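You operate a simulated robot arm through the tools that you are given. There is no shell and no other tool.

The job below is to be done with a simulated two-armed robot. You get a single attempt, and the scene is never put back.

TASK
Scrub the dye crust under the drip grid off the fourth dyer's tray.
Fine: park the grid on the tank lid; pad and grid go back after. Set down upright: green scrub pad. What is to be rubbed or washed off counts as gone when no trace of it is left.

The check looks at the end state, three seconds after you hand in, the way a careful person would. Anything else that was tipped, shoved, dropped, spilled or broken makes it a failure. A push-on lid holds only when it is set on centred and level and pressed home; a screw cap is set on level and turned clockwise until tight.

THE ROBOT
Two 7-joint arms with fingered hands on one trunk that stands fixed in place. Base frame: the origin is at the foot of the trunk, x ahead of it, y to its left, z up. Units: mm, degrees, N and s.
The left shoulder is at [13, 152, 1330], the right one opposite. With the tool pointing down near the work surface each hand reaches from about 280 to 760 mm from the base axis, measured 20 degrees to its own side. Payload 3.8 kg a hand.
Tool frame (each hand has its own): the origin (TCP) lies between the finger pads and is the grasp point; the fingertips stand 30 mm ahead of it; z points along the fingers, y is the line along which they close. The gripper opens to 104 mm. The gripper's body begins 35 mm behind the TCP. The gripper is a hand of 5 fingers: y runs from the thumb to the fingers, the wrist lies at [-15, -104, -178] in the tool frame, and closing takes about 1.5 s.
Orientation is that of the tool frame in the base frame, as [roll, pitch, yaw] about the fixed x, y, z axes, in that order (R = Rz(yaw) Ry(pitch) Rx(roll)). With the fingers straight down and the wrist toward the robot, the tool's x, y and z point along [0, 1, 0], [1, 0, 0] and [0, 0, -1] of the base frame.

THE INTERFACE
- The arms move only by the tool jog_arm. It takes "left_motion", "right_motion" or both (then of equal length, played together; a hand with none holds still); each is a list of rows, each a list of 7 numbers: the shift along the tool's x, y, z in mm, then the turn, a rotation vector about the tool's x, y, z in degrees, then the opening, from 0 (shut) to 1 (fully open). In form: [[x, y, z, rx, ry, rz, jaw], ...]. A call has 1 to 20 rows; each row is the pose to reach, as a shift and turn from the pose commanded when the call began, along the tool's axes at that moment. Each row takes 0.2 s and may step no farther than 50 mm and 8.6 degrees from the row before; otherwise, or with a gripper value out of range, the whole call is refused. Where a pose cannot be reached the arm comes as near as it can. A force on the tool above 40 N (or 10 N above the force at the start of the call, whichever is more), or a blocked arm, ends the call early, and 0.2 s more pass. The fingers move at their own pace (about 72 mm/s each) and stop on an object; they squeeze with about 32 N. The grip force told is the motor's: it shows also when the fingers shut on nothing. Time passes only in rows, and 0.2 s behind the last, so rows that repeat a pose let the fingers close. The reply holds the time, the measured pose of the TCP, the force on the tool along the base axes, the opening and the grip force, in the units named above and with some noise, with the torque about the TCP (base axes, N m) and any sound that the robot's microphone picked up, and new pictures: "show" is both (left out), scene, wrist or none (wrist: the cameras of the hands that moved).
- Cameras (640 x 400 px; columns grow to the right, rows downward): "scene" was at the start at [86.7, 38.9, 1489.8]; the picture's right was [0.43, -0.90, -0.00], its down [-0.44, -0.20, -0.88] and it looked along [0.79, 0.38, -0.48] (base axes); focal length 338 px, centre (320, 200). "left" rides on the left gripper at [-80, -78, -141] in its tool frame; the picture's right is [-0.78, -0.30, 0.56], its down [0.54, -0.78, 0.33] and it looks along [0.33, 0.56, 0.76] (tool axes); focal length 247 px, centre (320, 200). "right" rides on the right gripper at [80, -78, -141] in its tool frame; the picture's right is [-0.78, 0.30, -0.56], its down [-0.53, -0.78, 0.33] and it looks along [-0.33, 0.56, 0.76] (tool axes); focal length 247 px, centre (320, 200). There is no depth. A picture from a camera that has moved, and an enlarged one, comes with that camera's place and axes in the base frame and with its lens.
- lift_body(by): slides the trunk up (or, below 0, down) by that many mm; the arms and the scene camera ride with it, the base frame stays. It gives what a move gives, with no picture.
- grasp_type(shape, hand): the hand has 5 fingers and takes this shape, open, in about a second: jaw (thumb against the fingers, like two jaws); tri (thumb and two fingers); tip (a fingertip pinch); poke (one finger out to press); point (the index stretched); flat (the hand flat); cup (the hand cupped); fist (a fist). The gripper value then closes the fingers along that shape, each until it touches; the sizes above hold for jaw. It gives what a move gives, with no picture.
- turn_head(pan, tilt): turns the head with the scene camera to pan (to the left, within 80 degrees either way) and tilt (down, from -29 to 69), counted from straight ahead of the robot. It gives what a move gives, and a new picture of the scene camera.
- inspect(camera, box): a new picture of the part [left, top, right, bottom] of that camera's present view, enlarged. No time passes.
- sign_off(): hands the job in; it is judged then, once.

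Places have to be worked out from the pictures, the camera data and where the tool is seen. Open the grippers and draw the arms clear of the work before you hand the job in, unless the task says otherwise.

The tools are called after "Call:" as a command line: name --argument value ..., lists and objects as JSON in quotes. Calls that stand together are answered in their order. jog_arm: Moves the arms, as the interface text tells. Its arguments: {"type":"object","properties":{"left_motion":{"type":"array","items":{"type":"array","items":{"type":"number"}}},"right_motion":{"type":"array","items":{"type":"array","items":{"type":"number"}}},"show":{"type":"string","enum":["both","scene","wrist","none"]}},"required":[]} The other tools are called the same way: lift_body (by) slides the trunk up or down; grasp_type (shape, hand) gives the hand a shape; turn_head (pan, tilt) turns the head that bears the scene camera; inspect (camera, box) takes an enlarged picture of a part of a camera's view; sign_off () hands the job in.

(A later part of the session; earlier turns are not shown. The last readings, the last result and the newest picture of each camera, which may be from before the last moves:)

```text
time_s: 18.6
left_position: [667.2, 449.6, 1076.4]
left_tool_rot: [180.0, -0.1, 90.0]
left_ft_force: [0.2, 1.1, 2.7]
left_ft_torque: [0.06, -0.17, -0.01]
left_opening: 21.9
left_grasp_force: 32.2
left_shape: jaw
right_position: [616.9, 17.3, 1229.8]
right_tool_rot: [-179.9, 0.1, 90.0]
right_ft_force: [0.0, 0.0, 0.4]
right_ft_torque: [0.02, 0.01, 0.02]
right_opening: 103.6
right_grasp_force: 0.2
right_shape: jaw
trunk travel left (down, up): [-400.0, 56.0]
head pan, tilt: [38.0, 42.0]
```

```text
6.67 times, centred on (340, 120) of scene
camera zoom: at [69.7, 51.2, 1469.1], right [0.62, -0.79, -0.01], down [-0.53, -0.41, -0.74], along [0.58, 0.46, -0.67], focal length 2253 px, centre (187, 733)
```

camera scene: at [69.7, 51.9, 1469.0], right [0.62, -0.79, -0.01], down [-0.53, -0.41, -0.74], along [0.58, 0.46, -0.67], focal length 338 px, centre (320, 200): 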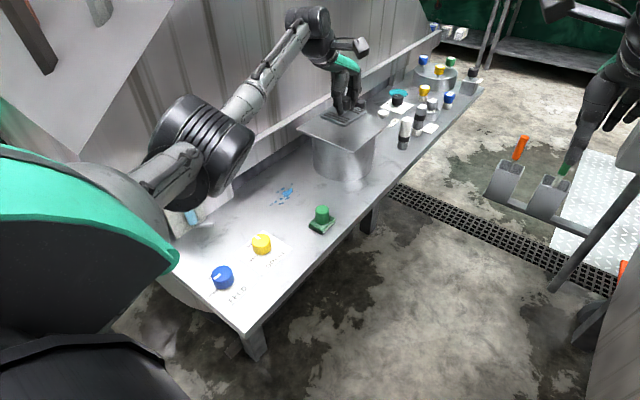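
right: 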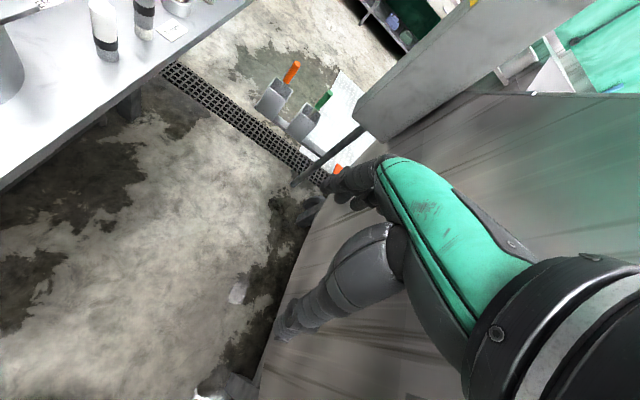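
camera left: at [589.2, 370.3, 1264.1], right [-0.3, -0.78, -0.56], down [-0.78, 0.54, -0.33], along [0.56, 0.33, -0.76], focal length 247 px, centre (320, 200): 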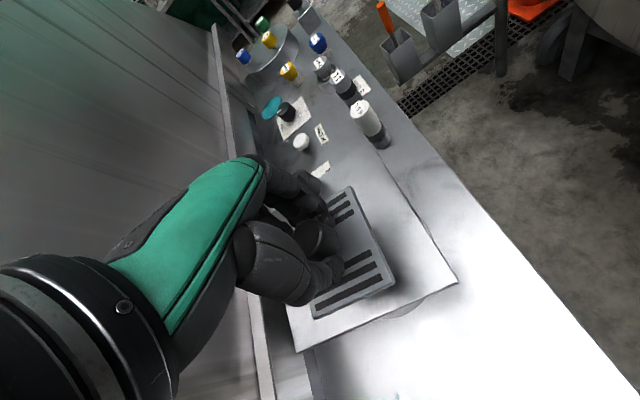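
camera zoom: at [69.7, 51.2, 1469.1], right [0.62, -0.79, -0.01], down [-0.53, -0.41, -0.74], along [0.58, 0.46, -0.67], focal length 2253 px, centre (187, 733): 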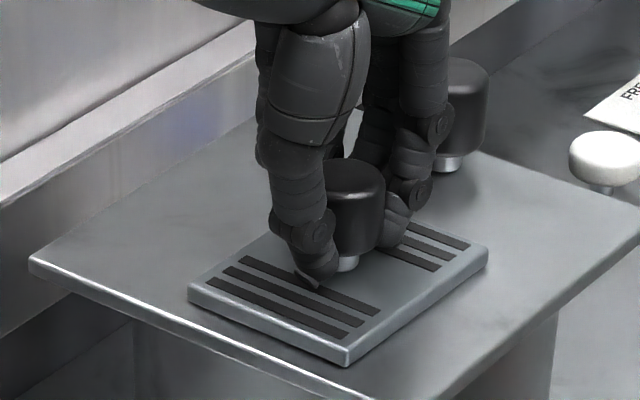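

Contact is made (2.7 N). I'll open the fingers to 0.6 and rise.

Call:
jog_arm --left_motion '[[0, 0, 0, 0, 0, 0, 0.3], [0, 0, 0, 0, 0, 0, 0.6], [0, 0, 0, 0, 0, 0, 0.6], [0, 0, 0, 0, 0, 0, 0.6], [0, 0, 0, 0, 0, 0, 0.6]]' --show "wrist"

Call:
inspect --camera "scene" --box '[280, 70, 400, 160]'

```text
time_s: 19.9
left_position: [665.6, 448.7, 1075.3]
left_tool_rot: [180.0, 0.0, 89.9]
left_ft_force: [-0.3, -0.6, -0.5]
left_ft_torque: [-0.03, 0.02, 0.01]
left_opening: 62.2
left_grasp_force: 0.0
left_shape: jaw
right_position: [616.6, 17.1, 1230.2]
right_tool_rot: [-179.9, 0.0, 90.0]
right_ft_force: [0.1, 0.0, 0.4]
right_ft_torque: [-0.02, 0.01, 0.02]
right_opening: 103.5
right_grasp_force: 0.0
right_shape: jaw
trunk travel left (down, up): [-400.0, 56.0]
head pan, tilt: [38.0, 42.0]
camera left: at [589.2, 370.4, 1218.5], right [-0.3, -0.78, -0.56], down [-0.78, 0.54, -0.33], along [0.56, 0.33, -0.76], focal length 247 px, centre (320, 200)
```

left: 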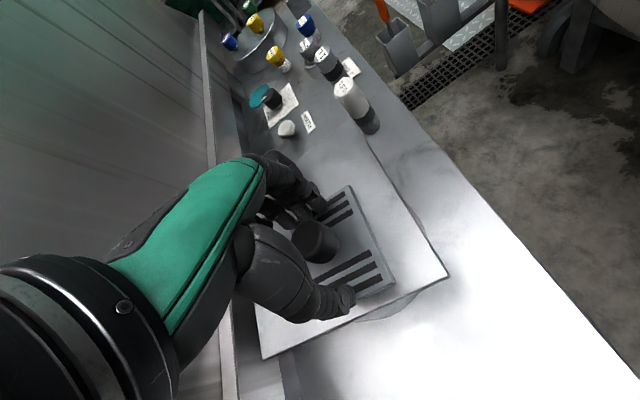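

```text
4.44 times, centred on (340, 115) of scene
camera zoom: at [70.3, 51.5, 1469.0], right [0.62, -0.79, -0.01], down [-0.53, -0.41, -0.74], along [0.58, 0.46, -0.67], focal length 1502 px, centre (231, 578)
```

zoom: 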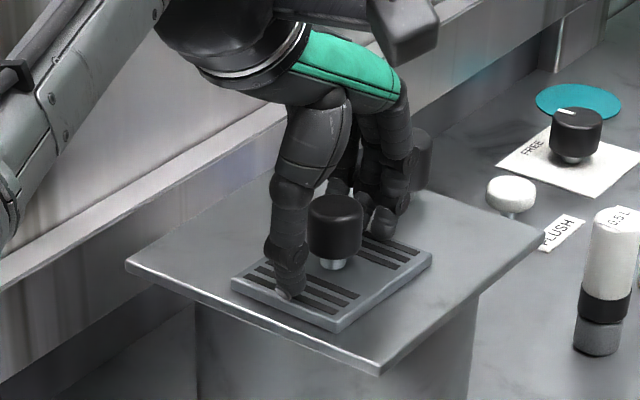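

The grid stands on the lid, released. I'll rise 110 mm, and move back to above the pad's handle at about (477, 368).

Call:
jog_arm --left_motion '[[0, 0, -30, 0, 0, 0, 0.6], [0, 0, -75, 0, 0, 0, 0.6], [0, 0, -110, 0, 0, 0, 0.6], [-16, -38, -110, 0, 0, 0, 0.7], [-33, -76, -110, 0, 0, 0, 0.7], [-50, -114, -110, 0, 0, 0, 0.7], [-66, -152, -110, 0, 0, 0, 0.7], [-82, -190, -110, 0, 0, 0, 0.7], [-82, -190, -65, 0, 0, 0, 0.7], [-82, -190, -20, 0, 0, 0, 0.7], [-82, -190, 20, 0, 0, 0, 0.7], [-82, -190, 47, 0, 0, 0, 0.7], [-82, -190, 47, 0, 0, 0, 0.7]]' --show "both"

Call:
inspect --camera "left" --box '[230, 150, 470, 340]'

Call:
inspect --camera "scene" --box '[240, 60, 400, 240]'

```text
time_s: 22.6
left_position: [477.4, 367.6, 1028.9]
left_tool_rot: [180.0, 0.1, 89.9]
left_ft_force: [0.0, -0.2, -0.9]
left_ft_torque: [0.03, 0.01, 0.02]
left_opening: 72.9
left_grasp_force: 0.1
left_shape: jaw
right_position: [617.3, 16.5, 1229.8]
right_tool_rot: [-179.9, 0.0, 90.0]
right_ft_force: [0.2, 0.3, -0.7]
right_ft_torque: [0.05, -0.01, 0.02]
right_opening: 103.6
right_grasp_force: 0.1
right_shape: jaw
trunk travel left (down, up): [-400.0, 56.0]
head pan, tilt: [38.0, 42.0]
camera scene: at [70.2, 51.4, 1469.1], right [0.62, -0.79, -0.01], down [-0.53, -0.41, -0.74], along [0.58, 0.46, -0.67], focal length 338 px, centre (320, 200)
camera left: at [399.5, 287.8, 1171.4], right [-0.3, -0.78, -0.56], down [-0.78, 0.54, -0.33], along [0.56, 0.33, -0.76], focal length 247 px, centre (320, 200)
```

scene: 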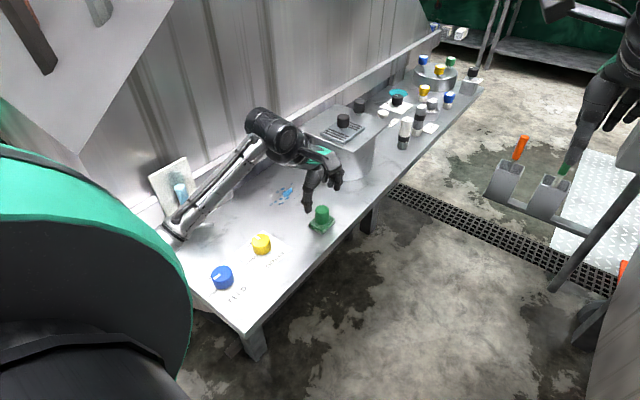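
left: 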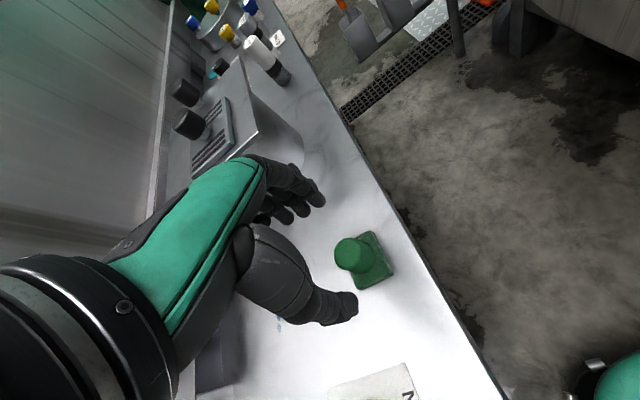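

```text
2.11 times, centred on (350, 245) of left
camera zoom: at [399.5, 287.8, 1171.4], right [-0.3, -0.78, -0.56], down [-0.78, 0.54, -0.33], along [0.56, 0.33, -0.76], focal length 520 px, centre (257, 105)
```

zoom: 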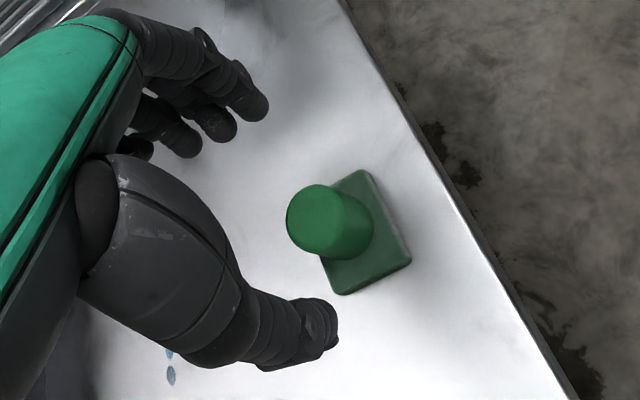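

```text
2.22 times, centred on (320, 150) of scene
camera zoom: at [70.2, 51.4, 1469.1], right [0.62, -0.79, -0.01], down [-0.53, -0.41, -0.74], along [0.58, 0.46, -0.67], focal length 751 px, centre (320, 311)
```

zoom: 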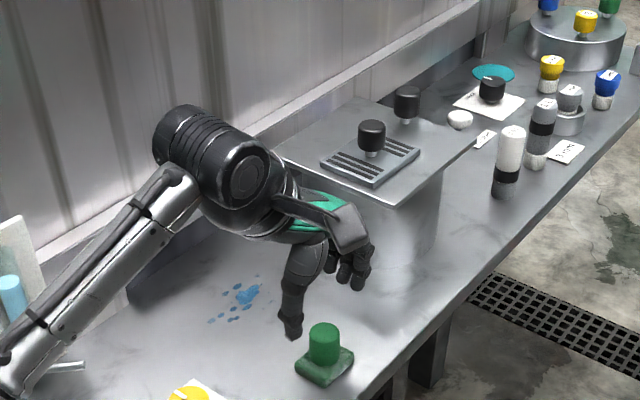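

The handle measures at (481, 368); the hand is offset −4 mm in x on purpose to match the grasp centre seen earlier. I'll descend 62 mm around the handle.

Call:
jog_arm --left_motion '[[0, 0, 30, 0, 0, 0, 0.6], [0, 0, 50, 0, 0, 0, 0.6], [0, 0, 62, 0, 0, 0, 0.6], [0, 0, 62, 0, 0, 0, 0.6]]' --show "both"

Call:
inspect --camera "left" --box '[230, 150, 470, 340]'

Call:
inspect --camera "scene" --box '[260, 150, 380, 250]'

```text
time_s: 23.6
left_position: [475.7, 367.7, 968.0]
left_tool_rot: [179.9, 0.0, 90.0]
left_ft_force: [0.3, 0.1, -0.7]
left_ft_torque: [0.0, -0.01, -0.02]
left_opening: 62.8
left_grasp_force: 0.2
left_shape: jaw
right_position: [616.1, 16.5, 1230.0]
right_tool_rot: [-179.9, 0.0, 89.9]
right_ft_force: [0.4, -0.1, 0.8]
right_ft_torque: [-0.01, 0.01, -0.01]
right_opening: 103.6
right_grasp_force: 0.0
right_shape: jaw
trunk travel left (down, up): [-400.0, 56.0]
head pan, tilt: [38.0, 42.0]
camera scene: at [70.0, 51.4, 1469.1], right [0.62, -0.79, -0.01], down [-0.53, -0.41, -0.74], along [0.58, 0.46, -0.67], focal length 338 px, centre (320, 200)
camera left: at [399.2, 288.1, 1109.7], right [-0.3, -0.78, -0.56], down [-0.78, 0.54, -0.33], along [0.56, 0.33, -0.76], focal length 247 px, centre (320, 200)
```

scene: 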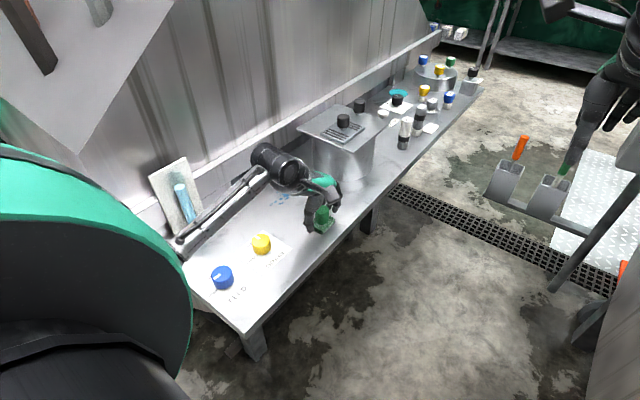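
left: 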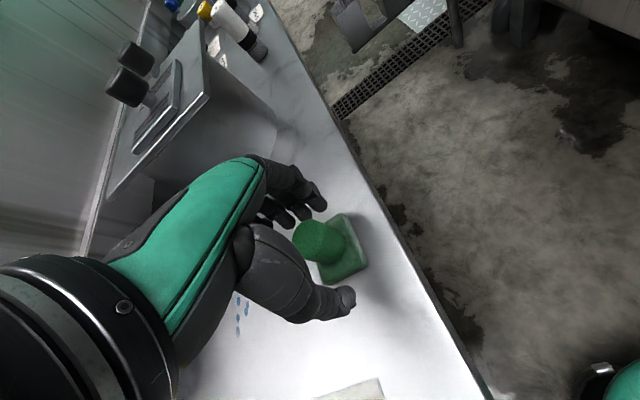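

```text
2.11 times, centred on (350, 245) of left
camera zoom: at [399.2, 288.1, 1109.7], right [-0.3, -0.78, -0.56], down [-0.78, 0.54, -0.33], along [0.56, 0.33, -0.76], focal length 520 px, centre (257, 105)
```

zoom: 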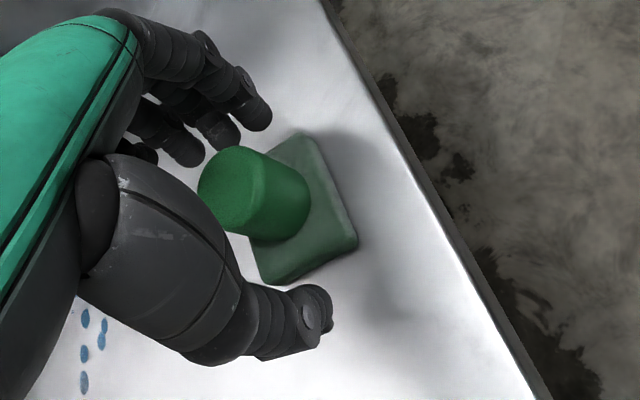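

```text
4.00 times, centred on (320, 200) of scene
camera zoom: at [70.0, 51.4, 1469.1], right [0.62, -0.79, -0.01], down [-0.53, -0.41, -0.74], along [0.58, 0.46, -0.67], focal length 1352 px, centre (320, 200)
```

zoom: 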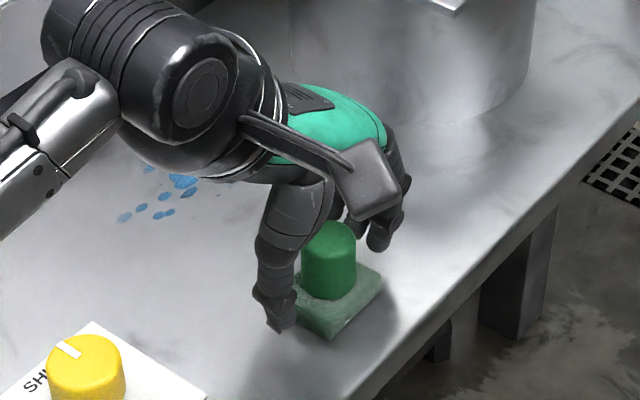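

The fingers straddle the handle above the pad's base. Close.

Call:
jog_arm --left_motion '[[0, 0, 0, 0, 0, 0, 0.4], [0, 0, 0, 0, 0, 0, 0.2], [0, 0, 0, 0, 0, 0, 0], [0, 0, 0, 0, 0, 0, 0], [0, 0, 0, 0, 0, 0, 0], [0, 0, 0, 0, 0, 0, 0], [0, 0, 0, 0, 0, 0, 0]]' --show "none"

Call:
inspect --camera "left" --box '[230, 150, 470, 340]'

Call:
inspect --camera "scene" --box '[260, 150, 380, 250]'

```text
time_s: 25.2
left_position: [476.3, 367.4, 967.5]
left_tool_rot: [-179.9, 0.0, 89.9]
left_ft_force: [-0.5, -0.3, 0.5]
left_ft_torque: [0.0, 0.03, 0.0]
left_opening: 21.3
left_grasp_force: 32.2
left_shape: jaw
right_position: [617.2, 15.9, 1230.5]
right_tool_rot: [-180.0, -0.1, 90.0]
right_ft_force: [-0.5, 0.3, 0.0]
right_ft_torque: [-0.02, -0.01, 0.0]
right_opening: 103.8
right_grasp_force: 0.1
right_shape: jaw
trunk travel left (down, up): [-400.0, 56.0]
head pan, tilt: [38.0, 42.0]
```

```text
2.11 times, centred on (350, 245) of left
camera zoom: at [399.2, 288.0, 1110.0], right [-0.3, -0.78, -0.56], down [-0.78, 0.54, -0.33], along [0.56, 0.33, -0.76], focal length 520 px, centre (257, 105)
```

zoom: 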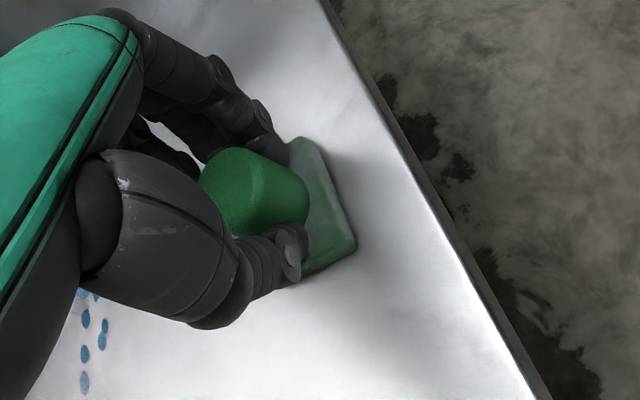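

```text
4.00 times, centred on (320, 200) of scene
camera zoom: at [69.9, 51.3, 1469.1], right [0.62, -0.79, -0.01], down [-0.53, -0.41, -0.74], along [0.58, 0.46, -0.67], focal length 1352 px, centre (320, 200)
```

zoom: 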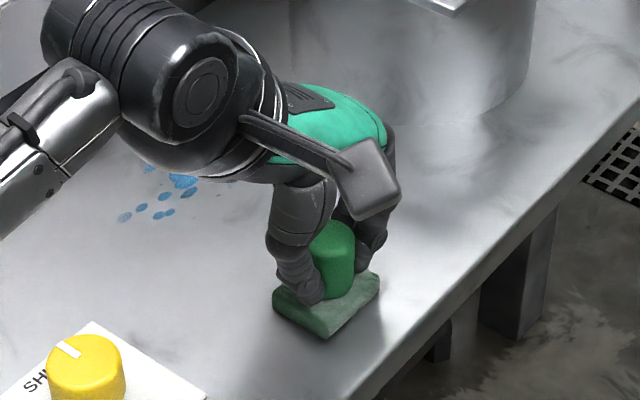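

The pad is gripped and stayed in place (return pose: TCP 477, 367.8, z 968). I'll lift it and move up over the crust for a clear look at all spots.

Call:
jog_arm --left_motion '[[0, 0, -15, 0, 0, 0, 0], [0, 0, -45, 0, 0, 0, 0], [0, 0, -90, 0, 0, 0, 0], [20, 10, -130, 0, 0, 0, 0], [50, 20, -165, 0, 0, 0, 0], [82, 34, -180, 0, 0, 0, 0], [82, 34, -180, 0, 0, 0, 0]]' --show "both"

Call:
inspect --camera "left" --box '[340, 180, 500, 360]'

Call:
inspect --camera "scene" --box '[240, 160, 340, 230]'

```text
time_s: 26.9
left_position: [510.2, 449.2, 1146.9]
left_tool_rot: [180.0, 0.1, 89.9]
left_ft_force: [0.4, 0.6, -0.2]
left_ft_torque: [0.01, 0.02, 0.01]
left_opening: 21.4
left_grasp_force: 31.6
left_shape: jaw
right_position: [617.6, 16.4, 1230.5]
right_tool_rot: [-180.0, 0.1, 90.0]
right_ft_force: [0.3, 0.4, -0.1]
right_ft_torque: [0.0, 0.01, -0.03]
right_opening: 103.5
right_grasp_force: 0.1
right_shape: jaw
trunk travel left (down, up): [-400.0, 56.0]
head pan, tilt: [38.0, 42.0]
camera scene: at [70.1, 51.3, 1469.0], right [0.62, -0.79, -0.01], down [-0.53, -0.41, -0.74], along [0.58, 0.46, -0.67], focal length 338 px, centre (320, 200)
camera left: at [433.1, 370.1, 1289.8], right [-0.3, -0.78, -0.56], down [-0.78, 0.54, -0.33], along [0.56, 0.33, -0.76], focal length 247 px, centre (320, 200)
```

scene: 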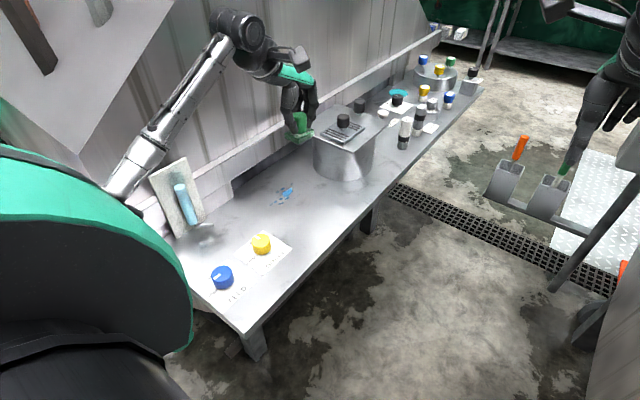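
left: 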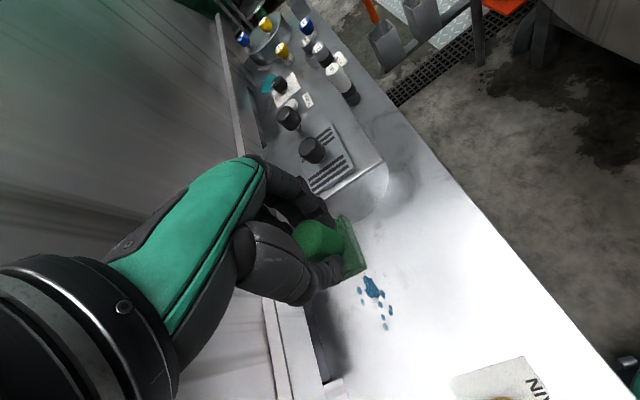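

```text
2.22 times, centred on (420, 270) of left
camera zoom: at [433.1, 370.1, 1289.8], right [-0.3, -0.78, -0.56], down [-0.78, 0.54, -0.33], along [0.56, 0.33, -0.76], focal length 549 px, centre (98, 44)
```

zoom: 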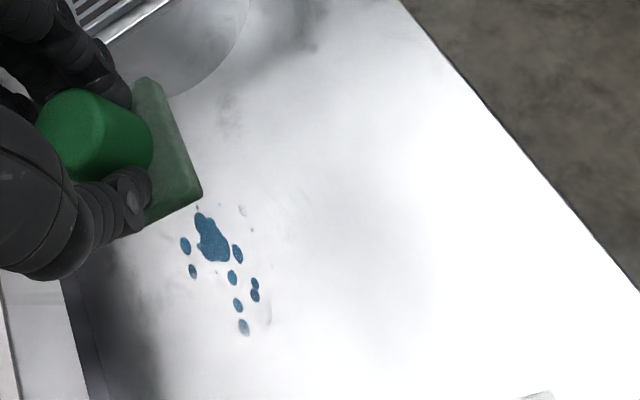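

```text
5.71 times, centred on (290, 195) of scene
camera zoom: at [70.1, 51.3, 1469.0], right [0.62, -0.79, -0.01], down [-0.53, -0.41, -0.74], along [0.58, 0.46, -0.67], focal length 1931 px, centre (491, 229)
```

zoom: 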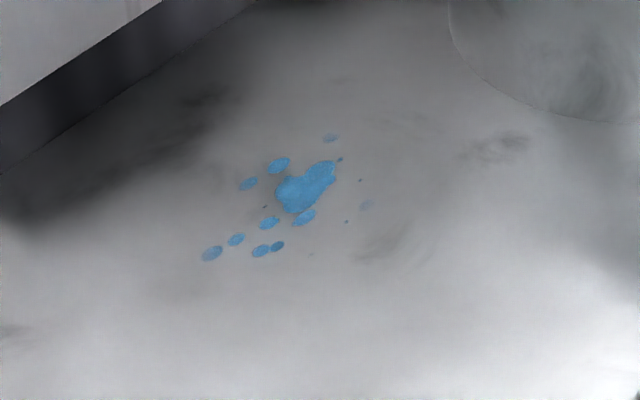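

The crust and its specks cover about x 458–552, y 474–529. I'll bring the pad above it (TCP 500, 505) and down to about 15 mm above contact.

Call:
jog_arm --left_motion '[[25, -5, 35, 0, 0, 0, 0], [50, -11, 70, 0, 0, 0, 0], [55, -11, 115, 0, 0, 0, 0], [55, -11, 150, 0, 0, 0, 0], [55, -11, 166, 0, 0, 0, 0], [55, -11, 166, 0, 0, 0, 0]]' --show "both"

Call:
inspect --camera "left" --box '[260, 150, 450, 340]'

Call:
inspect --camera "scene" --box '[220, 120, 340, 220]'

```text
time_s: 28.2
left_position: [499.9, 503.5, 982.0]
left_tool_rot: [179.9, 0.0, 90.1]
left_ft_force: [-0.2, 0.5, -0.7]
left_ft_torque: [0.0, -0.03, 0.0]
left_opening: 21.6
left_grasp_force: 31.9
left_shape: jaw
right_position: [617.8, 15.8, 1229.9]
right_tool_rot: [180.0, 0.0, 90.0]
right_ft_force: [0.3, -0.2, 0.1]
right_ft_torque: [0.0, 0.03, 0.03]
right_opening: 103.8
right_grasp_force: 0.0
right_shape: jaw
trunk travel left (down, up): [-400.0, 56.0]
head pan, tilt: [38.0, 42.0]
camera scene: at [70.1, 51.3, 1469.1], right [0.62, -0.79, -0.01], down [-0.53, -0.41, -0.74], along [0.58, 0.46, -0.67], focal length 338 px, centre (320, 200)
camera left: at [422.1, 424.8, 1123.1], right [-0.3, -0.78, -0.56], down [-0.78, 0.54, -0.33], along [0.56, 0.33, -0.76], focal length 247 px, centre (320, 200)
```

scene: 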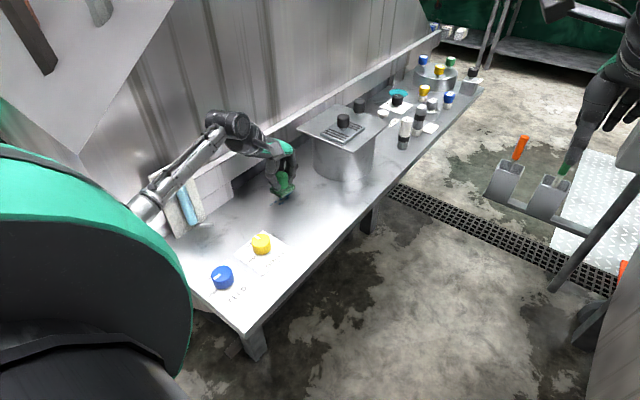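
left: 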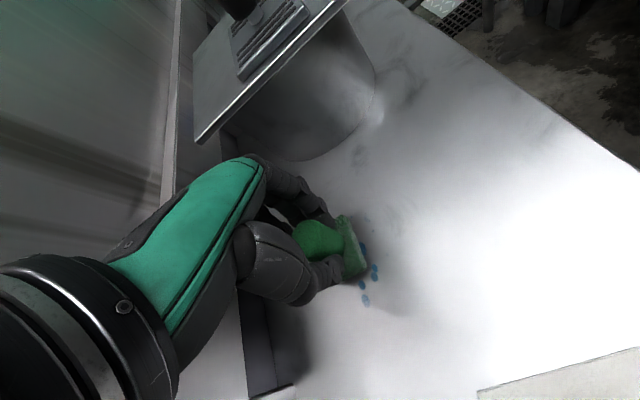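

```text
2.11 times, centred on (355, 245) of left
camera zoom: at [422.1, 424.8, 1123.1], right [-0.3, -0.78, -0.56], down [-0.78, 0.54, -0.33], along [0.56, 0.33, -0.76], focal length 520 px, centre (246, 105)
```

zoom: 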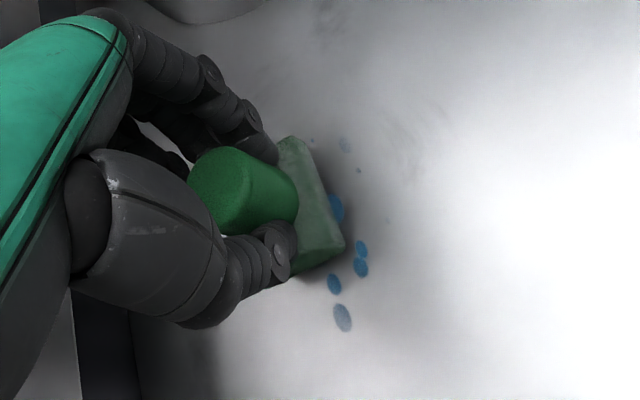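

```text
4.00 times, centred on (280, 170) of scene
camera zoom: at [70.1, 51.3, 1469.1], right [0.62, -0.79, -0.01], down [-0.53, -0.41, -0.74], along [0.58, 0.46, -0.67], focal length 1352 px, centre (480, 320)
```

zoom: 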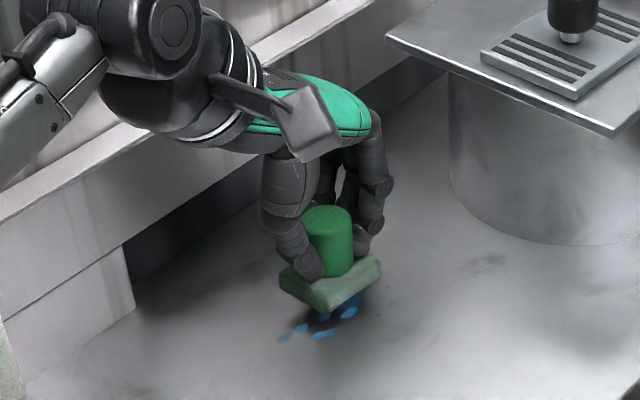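

The pad hangs level about 14 mm above the crust. I'll lower and press lightly, checking force.

Call:
jog_arm --left_motion '[[0, 0, 8, 0, 0, 0, 0], [0, 0, 13, 0, 0, 0, 0], [0, 0, 14, 0, 0, 0, 0], [0, 0, 14, 0, 0, 0, 0]]' --show "none"

Call:
jog_arm --left_motion '[[0, 0, 1, 0, 0, 0, 0], [0, 0, 1, 0, 0, 0, 0]]' --show "none"

Call:
jog_arm --left_motion '[[0, 0, 1, 0, 0, 0, 0], [0, 0, 1, 0, 0, 0, 0]]' --show "none"

```text
time_s: 29.2
left_position: [498.3, 504.5, 967.9]
left_tool_rot: [-180.0, -0.1, 90.0]
left_ft_force: [0.4, -0.6, 1.4]
left_ft_torque: [-0.02, 0.02, 0.0]
left_opening: 21.4
left_grasp_force: 32.0
left_shape: jaw
right_position: [615.8, 16.5, 1229.7]
right_tool_rot: [-179.9, 0.0, 89.9]
right_ft_force: [0.0, 0.0, 0.9]
right_ft_torque: [-0.02, 0.05, -0.02]
right_opening: 103.7
right_grasp_force: 0.0
right_shape: jaw
trunk travel left (down, up): [-400.0, 56.0]
head pan, tilt: [38.0, 42.0]
```

```text
time_s: 29.9
left_position: [499.6, 505.8, 966.5]
left_tool_rot: [179.9, 0.0, 90.0]
left_ft_force: [-0.4, 0.1, 4.5]
left_ft_torque: [0.0, -0.08, -0.02]
left_opening: 21.4
left_grasp_force: 32.2
left_shape: jaw
right_position: [616.4, 16.9, 1230.1]
right_tool_rot: [180.0, 0.0, 90.0]
right_ft_force: [-0.1, 0.2, 0.3]
right_ft_torque: [0.02, 0.0, -0.01]
right_opening: 103.6
right_grasp_force: 0.1
right_shape: jaw
trunk travel left (down, up): [-400.0, 56.0]
head pan, tilt: [38.0, 42.0]
```

```text
time_s: 30.4
left_position: [499.3, 504.0, 967.4]
left_tool_rot: [179.9, -0.1, 90.0]
left_ft_force: [-2.0, -0.7, 7.1]
left_ft_torque: [0.02, -0.16, 0.01]
left_opening: 21.5
left_grasp_force: 31.9
left_shape: jaw
right_position: [615.5, 16.4, 1231.3]
right_tool_rot: [180.0, 0.0, 90.0]
right_ft_force: [-0.5, 0.1, 0.3]
right_ft_torque: [-0.03, -0.03, -0.01]
right_opening: 103.4
right_grasp_force: 0.0
right_shape: jaw
trunk travel left (down, up): [-400.0, 56.0]
head pan, tilt: [38.0, 42.0]
```

Pressing gives about 3 N per mm. I'll press 1 mm more (~10 N) and scrub in a raster over the whole stained area.

Call:
jog_arm --left_motion '[[-5, -30, 1, 0, 0, 0, 0], [-25, -30, 1, 0, 0, 0, 0], [-25, 0, 1, 0, 0, 0, 0], [-25, 31, 1, 0, 0, 0, 0], [-15, 31, 1, 0, 0, 0, 0], [-15, 0, 1, 0, 0, 0, 0], [-15, -30, 1, 0, 0, 0, 0], [-5, -30, 1, 0, 0, 0, 0], [-5, 0, 1, 0, 0, 0, 0], [-5, 31, 1, 0, 0, 0, 0], [5, 31, 1, 0, 0, 0, 0], [5, 0, 1, 0, 0, 0, 0], [5, -30, 1, 0, 0, 0, 0], [14, -30, 1, 0, 0, 0, 0], [14, 0, 1, 0, 0, 0, 0], [14, 31, 1, 0, 0, 0, 0], [22, 31, 1, 0, 0, 0, 0], [22, 0, 1, 0, 0, 0, 0], [22, -30, 1, 0, 0, 0, 0], [0, 0, 1, 0, 0, 0, 0]]' --show "both"

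Call:
inspect --camera "left" --box '[260, 150, 450, 340]'

Call:
inspect --camera "scene" --box '[220, 120, 340, 220]'

```text
time_s: 34.6
left_position: [497.2, 504.6, 966.6]
left_tool_rot: [-180.0, -0.2, 90.0]
left_ft_force: [-6.0, 2.2, 13.7]
left_ft_torque: [0.11, 0.08, 0.0]
left_opening: 22.5
left_grasp_force: 31.8
left_shape: jaw
right_position: [615.2, 17.2, 1230.3]
right_tool_rot: [180.0, -0.1, 90.1]
right_ft_force: [0.6, -0.4, -1.0]
right_ft_torque: [0.01, 0.0, 0.0]
right_opening: 103.5
right_grasp_force: 0.0
right_shape: jaw
trunk travel left (down, up): [-400.0, 56.0]
head pan, tilt: [38.0, 42.0]
camera scene: at [68.8, 49.9, 1469.2], right [0.62, -0.79, -0.01], down [-0.53, -0.41, -0.74], along [0.58, 0.46, -0.67], focal length 338 px, centre (320, 200)
camera left: at [420.6, 425.0, 1108.0], right [-0.3, -0.78, -0.56], down [-0.78, 0.53, -0.33], along [0.56, 0.34, -0.76], focal length 247 px, centre (320, 200)
```

scene: 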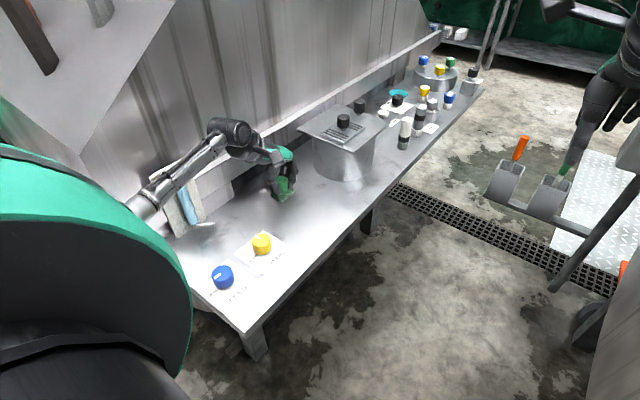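
left: 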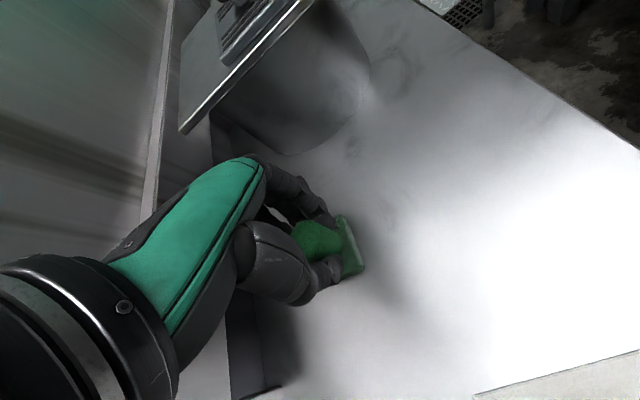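

```text
2.11 times, centred on (355, 245) of left
camera zoom: at [420.6, 425.0, 1108.0], right [-0.3, -0.78, -0.56], down [-0.78, 0.53, -0.33], along [0.56, 0.34, -0.76], focal length 520 px, centre (246, 105)
```

zoom: 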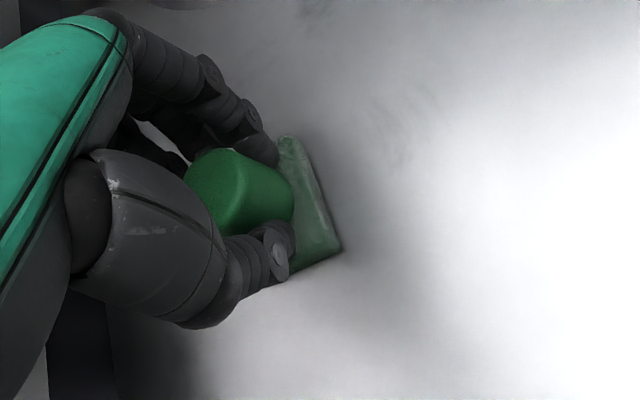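

```text
4.00 times, centred on (280, 170) of scene
camera zoom: at [68.8, 49.9, 1469.2], right [0.62, -0.79, -0.01], down [-0.53, -0.41, -0.74], along [0.58, 0.46, -0.67], focal length 1352 px, centre (480, 320)
```

zoom: 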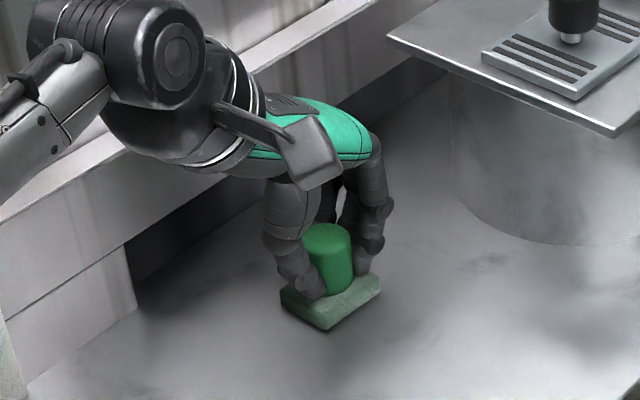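

The visible spots are gone. I'll lift the pad and draw it aside to look for leftover traces.

Call:
jog_arm --left_motion '[[0, 0, -15, 0, 0, 0, 0], [0, 0, -50, 0, 0, 0, 0], [-20, 0, -95, 0, 0, 0, 0], [-40, 5, -140, 0, 0, 0, 0], [-55, 11, -180, 0, 0, 0, 0], [-55, 11, -180, 0, 0, 0, 0]]' --show "both"

Call:
inspect --camera "left" --box '[340, 200, 460, 320]'

Call:
inspect --camera "scene" --box '[240, 160, 340, 230]'

```text
time_s: 36.0
left_position: [512.3, 449.9, 1143.8]
left_tool_rot: [180.0, 0.0, 90.0]
left_ft_force: [0.6, 0.5, -1.5]
left_ft_torque: [-0.02, 0.03, 0.0]
left_opening: 22.3
left_grasp_force: 31.9
left_shape: jaw
right_position: [617.9, 17.8, 1228.8]
right_tool_rot: [180.0, 0.0, 90.0]
right_ft_force: [-0.1, 0.2, 0.2]
right_ft_torque: [0.0, -0.02, -0.02]
right_opening: 103.6
right_grasp_force: 0.1
right_shape: jaw
trunk travel left (down, up): [-400.0, 56.0]
head pan, tilt: [38.0, 42.0]
camera scene: at [69.9, 51.6, 1469.0], right [0.62, -0.79, -0.01], down [-0.53, -0.41, -0.74], along [0.58, 0.46, -0.67], focal length 338 px, centre (320, 200)
camera left: at [433.6, 370.7, 1286.0], right [-0.3, -0.78, -0.56], down [-0.78, 0.54, -0.33], along [0.56, 0.33, -0.76], focal length 247 px, centre (320, 200)
```

scene: 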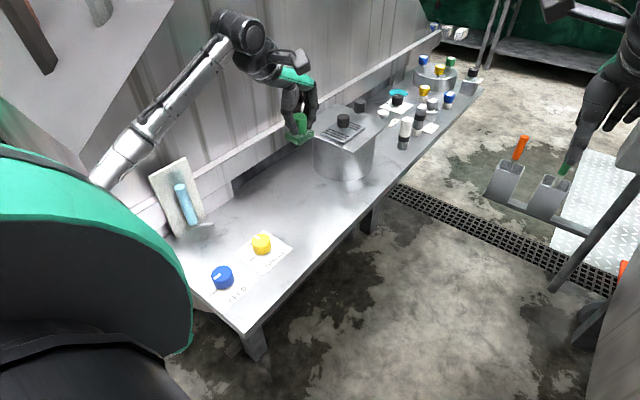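
left: 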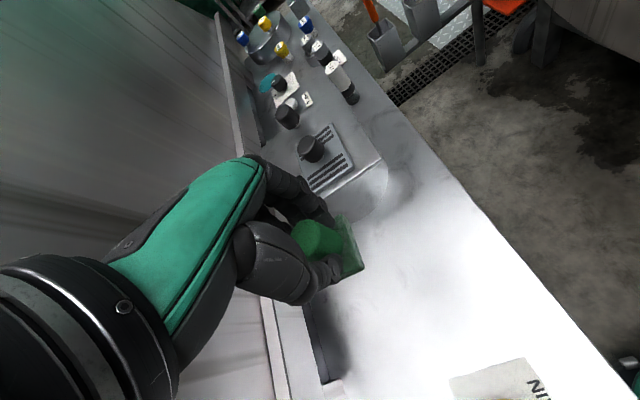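

```text
3.33 times, centred on (400, 260) of left
camera zoom: at [433.6, 370.7, 1286.0], right [-0.3, -0.78, -0.56], down [-0.78, 0.54, -0.33], along [0.56, 0.33, -0.76], focal length 823 px, centre (53, 0)
```

zoom: 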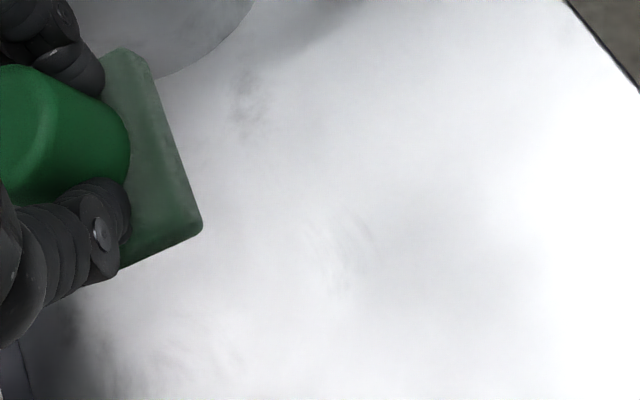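

```text
5.71 times, centred on (290, 195) of scene
camera zoom: at [69.9, 51.6, 1469.0], right [0.62, -0.79, -0.01], down [-0.53, -0.41, -0.74], along [0.58, 0.46, -0.67], focal length 1931 px, centre (491, 229)
```

zoom: 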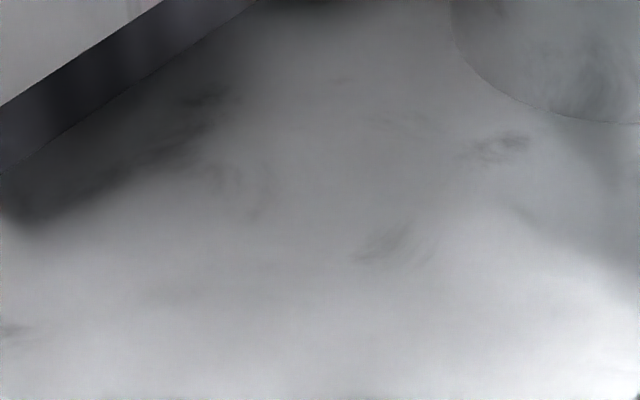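

The area looks clean. I'll enlarge further to check for any faint remainder.

Call:
inspect --camera "scene" --box '[268, 180, 312, 208]'

Call:
inspect --camera "left" --box '[345, 250, 405, 340]'

Call:
inspect --camera "left" --box '[260, 180, 400, 300]'

Call:
inspect --camera "scene" --box '[260, 70, 340, 160]'

```text
14.29 times, centred on (290, 194) of scene
camera zoom: at [69.9, 51.6, 1469.0], right [0.62, -0.79, -0.01], down [-0.53, -0.41, -0.74], along [0.58, 0.46, -0.67], focal length 4828 px, centre (749, 286)
```

zoom: 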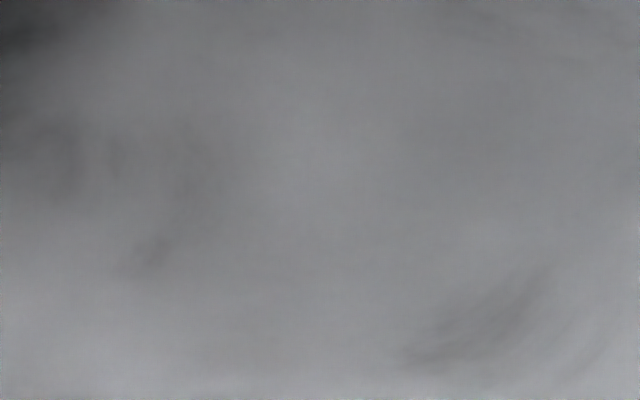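

```text
4.44 times, centred on (375, 295) of left
camera zoom: at [433.6, 370.7, 1286.0], right [-0.3, -0.78, -0.56], down [-0.78, 0.54, -0.33], along [0.56, 0.33, -0.76], focal length 1098 px, centre (76, -222)
```

zoom: 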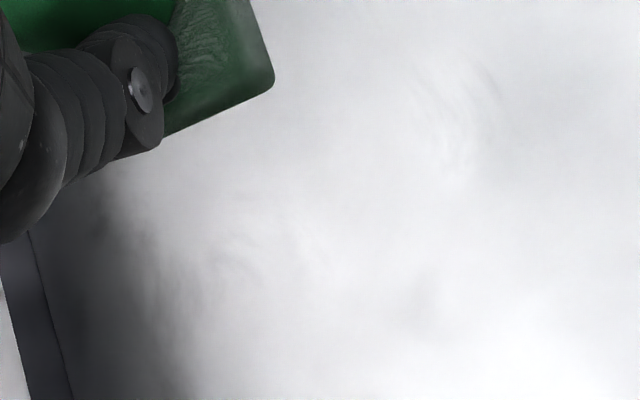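

```text
3.33 times, centred on (330, 240) of left
camera zoom: at [433.6, 370.7, 1286.0], right [-0.3, -0.78, -0.56], down [-0.78, 0.54, -0.33], along [0.56, 0.33, -0.76], focal length 823 px, centre (287, 67)
```

zoom: 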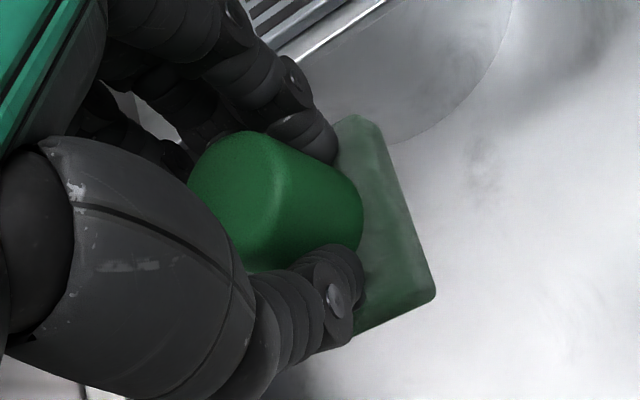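

```text
4.44 times, centred on (300, 115) of scene
camera zoom: at [69.9, 51.6, 1469.0], right [0.62, -0.79, -0.01], down [-0.53, -0.41, -0.74], along [0.58, 0.46, -0.67], focal length 1502 px, centre (409, 578)
```

zoom: 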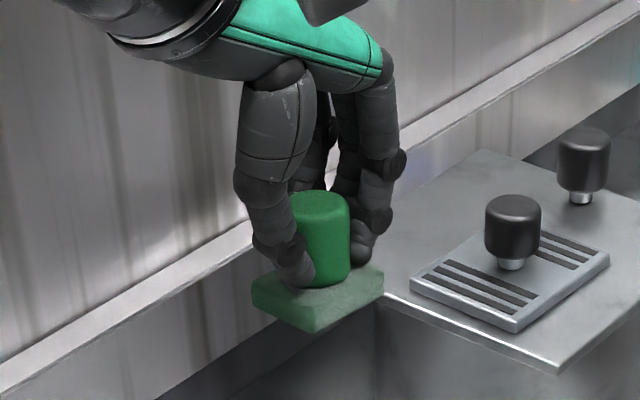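

No trace visible, but as insurance I'll make one more pass, stroking crosswise; first go back down to light contact.

Call:
jog_arm --left_motion '[[25, -5, 40, 0, 0, 0, 0], [50, -11, 80, 0, 0, 0, 0], [55, -11, 125, 0, 0, 0, 0], [55, -11, 160, 0, 0, 0, 0], [55, -11, 172, 0, 0, 0, 0], [55, -11, 176, 0, 0, 0, 0], [55, -11, 178, 0, 0, 0, 0], [55, -11, 178, 0, 0, 0, 0]]' --show "none"

```text
time_s: 37.9
left_position: [499.6, 505.0, 968.1]
left_tool_rot: [179.9, 0.1, 90.0]
left_ft_force: [-1.4, -0.5, 4.4]
left_ft_torque: [0.03, -0.08, 0.0]
left_opening: 22.0
left_grasp_force: 32.4
left_shape: jaw
right_position: [616.5, 16.4, 1231.7]
right_tool_rot: [-179.9, -0.1, 90.0]
right_ft_force: [0.3, -0.1, -1.1]
right_ft_torque: [0.0, -0.02, -0.01]
right_opening: 103.6
right_grasp_force: 0.1
right_shape: jaw
trunk travel left (down, up): [-400.0, 56.0]
head pan, tilt: [38.0, 42.0]
```

Contact force is 4.4 N. Now a crosswise raster pressing 1.5 mm more.

Call:
jog_arm --left_motion '[[0, -30, 1.5, 0, 0, 0, 0], [-27, -30, 1.5, 0, 0, 0, 0], [0, -30, 1.5, 0, 0, 0, 0], [22, -30, 1.5, 0, 0, 0, 0], [22, -16, 1.5, 0, 0, 0, 0], [0, -16, 1.5, 0, 0, 0, 0], [-27, -16, 1.5, 0, 0, 0, 0], [-27, 0, 1.5, 0, 0, 0, 0], [0, 0, 1.5, 0, 0, 0, 0], [22, 0, 1.5, 0, 0, 0, 0], [22, 16, 1.5, 0, 0, 0, 0], [0, 16, 1.5, 0, 0, 0, 0], [-27, 16, 1.5, 0, 0, 0, 0], [-27, 32, 1.5, 0, 0, 0, 0], [0, 32, 1.5, 0, 0, 0, 0], [22, 32, 1.5, 0, 0, 0, 0], [0, 20, 1.5, 0, 0, 0, 0], [0, 0, 0, 0, 0, 0, 0], [0, 0, -10, 0, 0, 0, 0], [0, 0, -30, 0, 0, 0, 0]]' --show "both"

Call:
inspect --camera "scene" --box '[220, 120, 340, 220]'

```text
time_s: 42.0
left_position: [499.1, 505.3, 996.7]
left_tool_rot: [-179.9, 0.0, 89.9]
left_ft_force: [-0.3, 0.3, 0.2]
left_ft_torque: [0.01, 0.04, 0.01]
left_opening: 21.9
left_grasp_force: 32.4
left_shape: jaw
right_position: [616.5, 17.1, 1230.2]
right_tool_rot: [-180.0, 0.1, 90.1]
right_ft_force: [0.3, -0.2, -0.5]
right_ft_torque: [0.0, 0.02, 0.01]
right_opening: 103.8
right_grasp_force: 0.1
right_shape: jaw
trunk travel left (down, up): [-400.0, 56.0]
head pan, tilt: [38.0, 42.0]
camera scene: at [70.0, 51.3, 1469.0], right [0.62, -0.79, -0.01], down [-0.53, -0.41, -0.74], along [0.58, 0.46, -0.67], focal length 338 px, centre (320, 200)
camera left: at [422.3, 425.0, 1138.2], right [-0.3, -0.78, -0.56], down [-0.78, 0.53, -0.33], along [0.55, 0.33, -0.76], focal length 247 px, centre (320, 200)
```

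scene: 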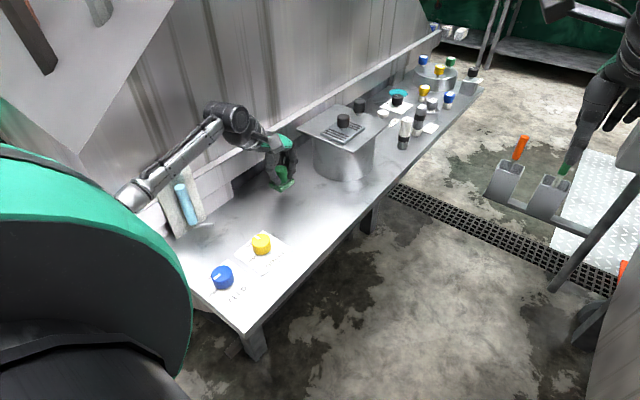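
left: 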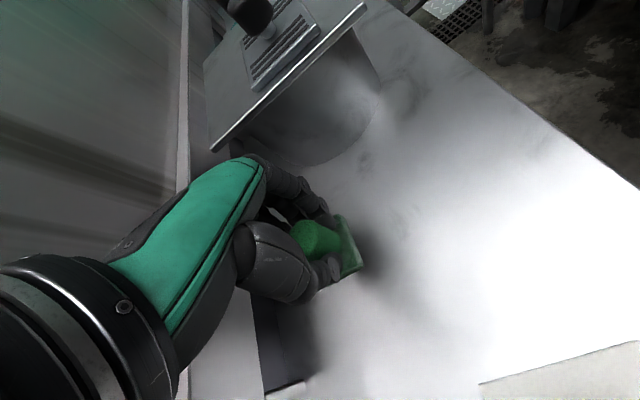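

```text
4.00 times, centred on (280, 170) of scene
camera zoom: at [70.0, 51.3, 1469.0], right [0.62, -0.79, -0.01], down [-0.53, -0.41, -0.74], along [0.58, 0.46, -0.67], focal length 1352 px, centre (480, 320)
```

zoom: 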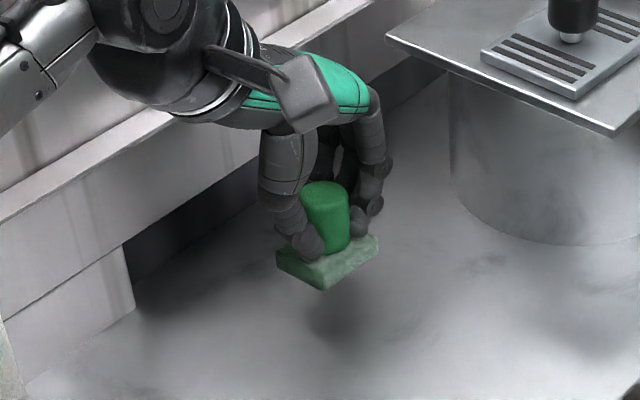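

The area is clean and the pad is clear. I'll carry the pad back over its original spot, 10 mm above the surface.

Call:
jog_arm --left_motion '[[-34, -6, -10, 0, 0, 0, 0], [-68, -12, -10, 0, 0, 0, 0], [-103, -18, -10, 0, 0, 0, 0], [-137, -23, -10, 0, 0, 0, 0], [-137, -23, 10, 0, 0, 0, 0], [-137, -23, 18, 0, 0, 0, 0], [-137, -23, 18, 0, 0, 0, 0]]' --show "both"

Call:
inspect --camera "left" --box '[230, 150, 470, 340]'

Call:
inspect --camera "scene" --box '[260, 150, 380, 250]'

```text
time_s: 43.6
left_position: [477.0, 368.2, 978.9]
left_tool_rot: [-180.0, 0.0, 90.0]
left_ft_force: [-0.8, 0.0, 0.0]
left_ft_torque: [-0.02, 0.01, -0.02]
left_opening: 21.7
left_grasp_force: 32.1
left_shape: jaw
right_position: [617.2, 17.7, 1229.9]
right_tool_rot: [-180.0, 0.0, 90.0]
right_ft_force: [1.0, -0.8, -1.0]
right_ft_torque: [0.01, 0.03, -0.01]
right_opening: 103.6
right_grasp_force: 0.1
right_shape: jaw
trunk travel left (down, up): [-400.0, 56.0]
head pan, tilt: [38.0, 42.0]
camera scene: at [70.0, 51.1, 1469.1], right [0.62, -0.79, -0.01], down [-0.53, -0.41, -0.74], along [0.58, 0.46, -0.67], focal length 338 px, centre (320, 200)
camera left: at [399.3, 288.1, 1121.3], right [-0.3, -0.78, -0.56], down [-0.78, 0.54, -0.33], along [0.56, 0.33, -0.76], focal length 247 px, centre (320, 200)
```

scene: 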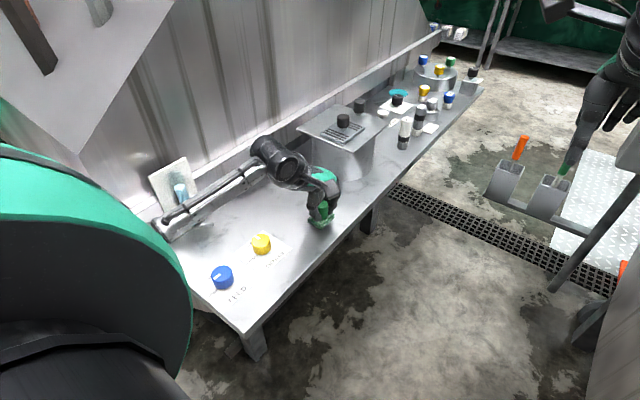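
left: 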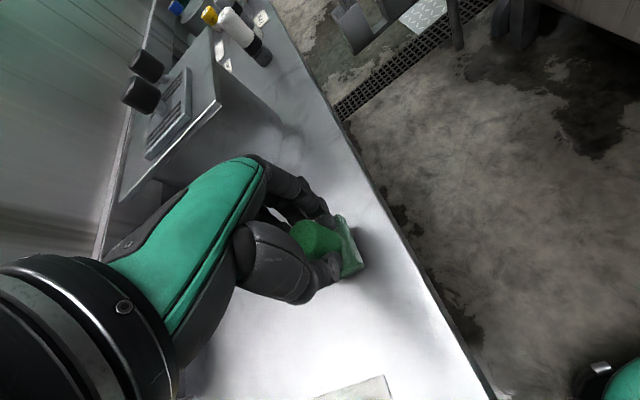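

```text
2.11 times, centred on (350, 245) of left
camera zoom: at [399.3, 288.1, 1121.3], right [-0.3, -0.78, -0.56], down [-0.78, 0.54, -0.33], along [0.56, 0.33, -0.76], focal length 520 px, centre (257, 105)
```

zoom: 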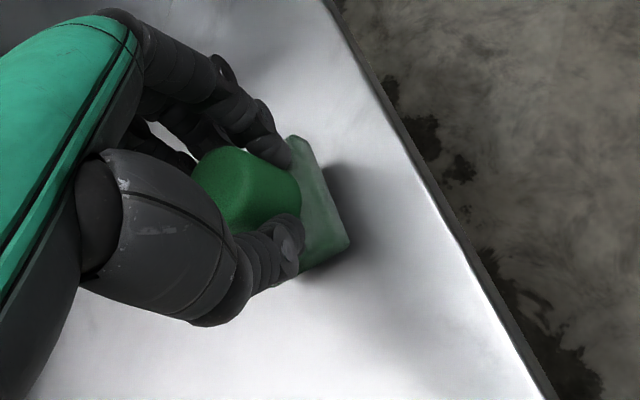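

```text
4.00 times, centred on (320, 200) of scene
camera zoom: at [70.0, 51.1, 1469.1], right [0.62, -0.79, -0.01], down [-0.53, -0.41, -0.74], along [0.58, 0.46, -0.67], focal length 1352 px, centre (320, 200)
```

zoom: 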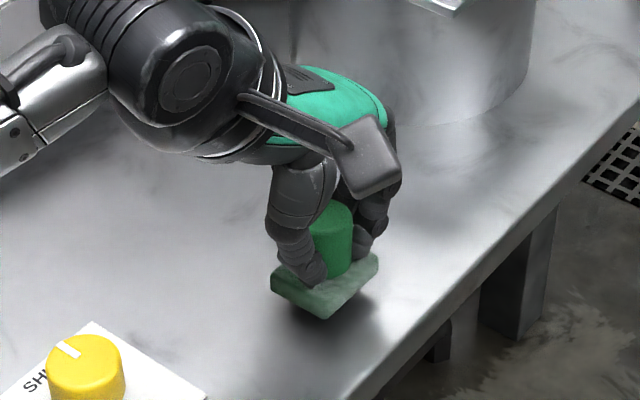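

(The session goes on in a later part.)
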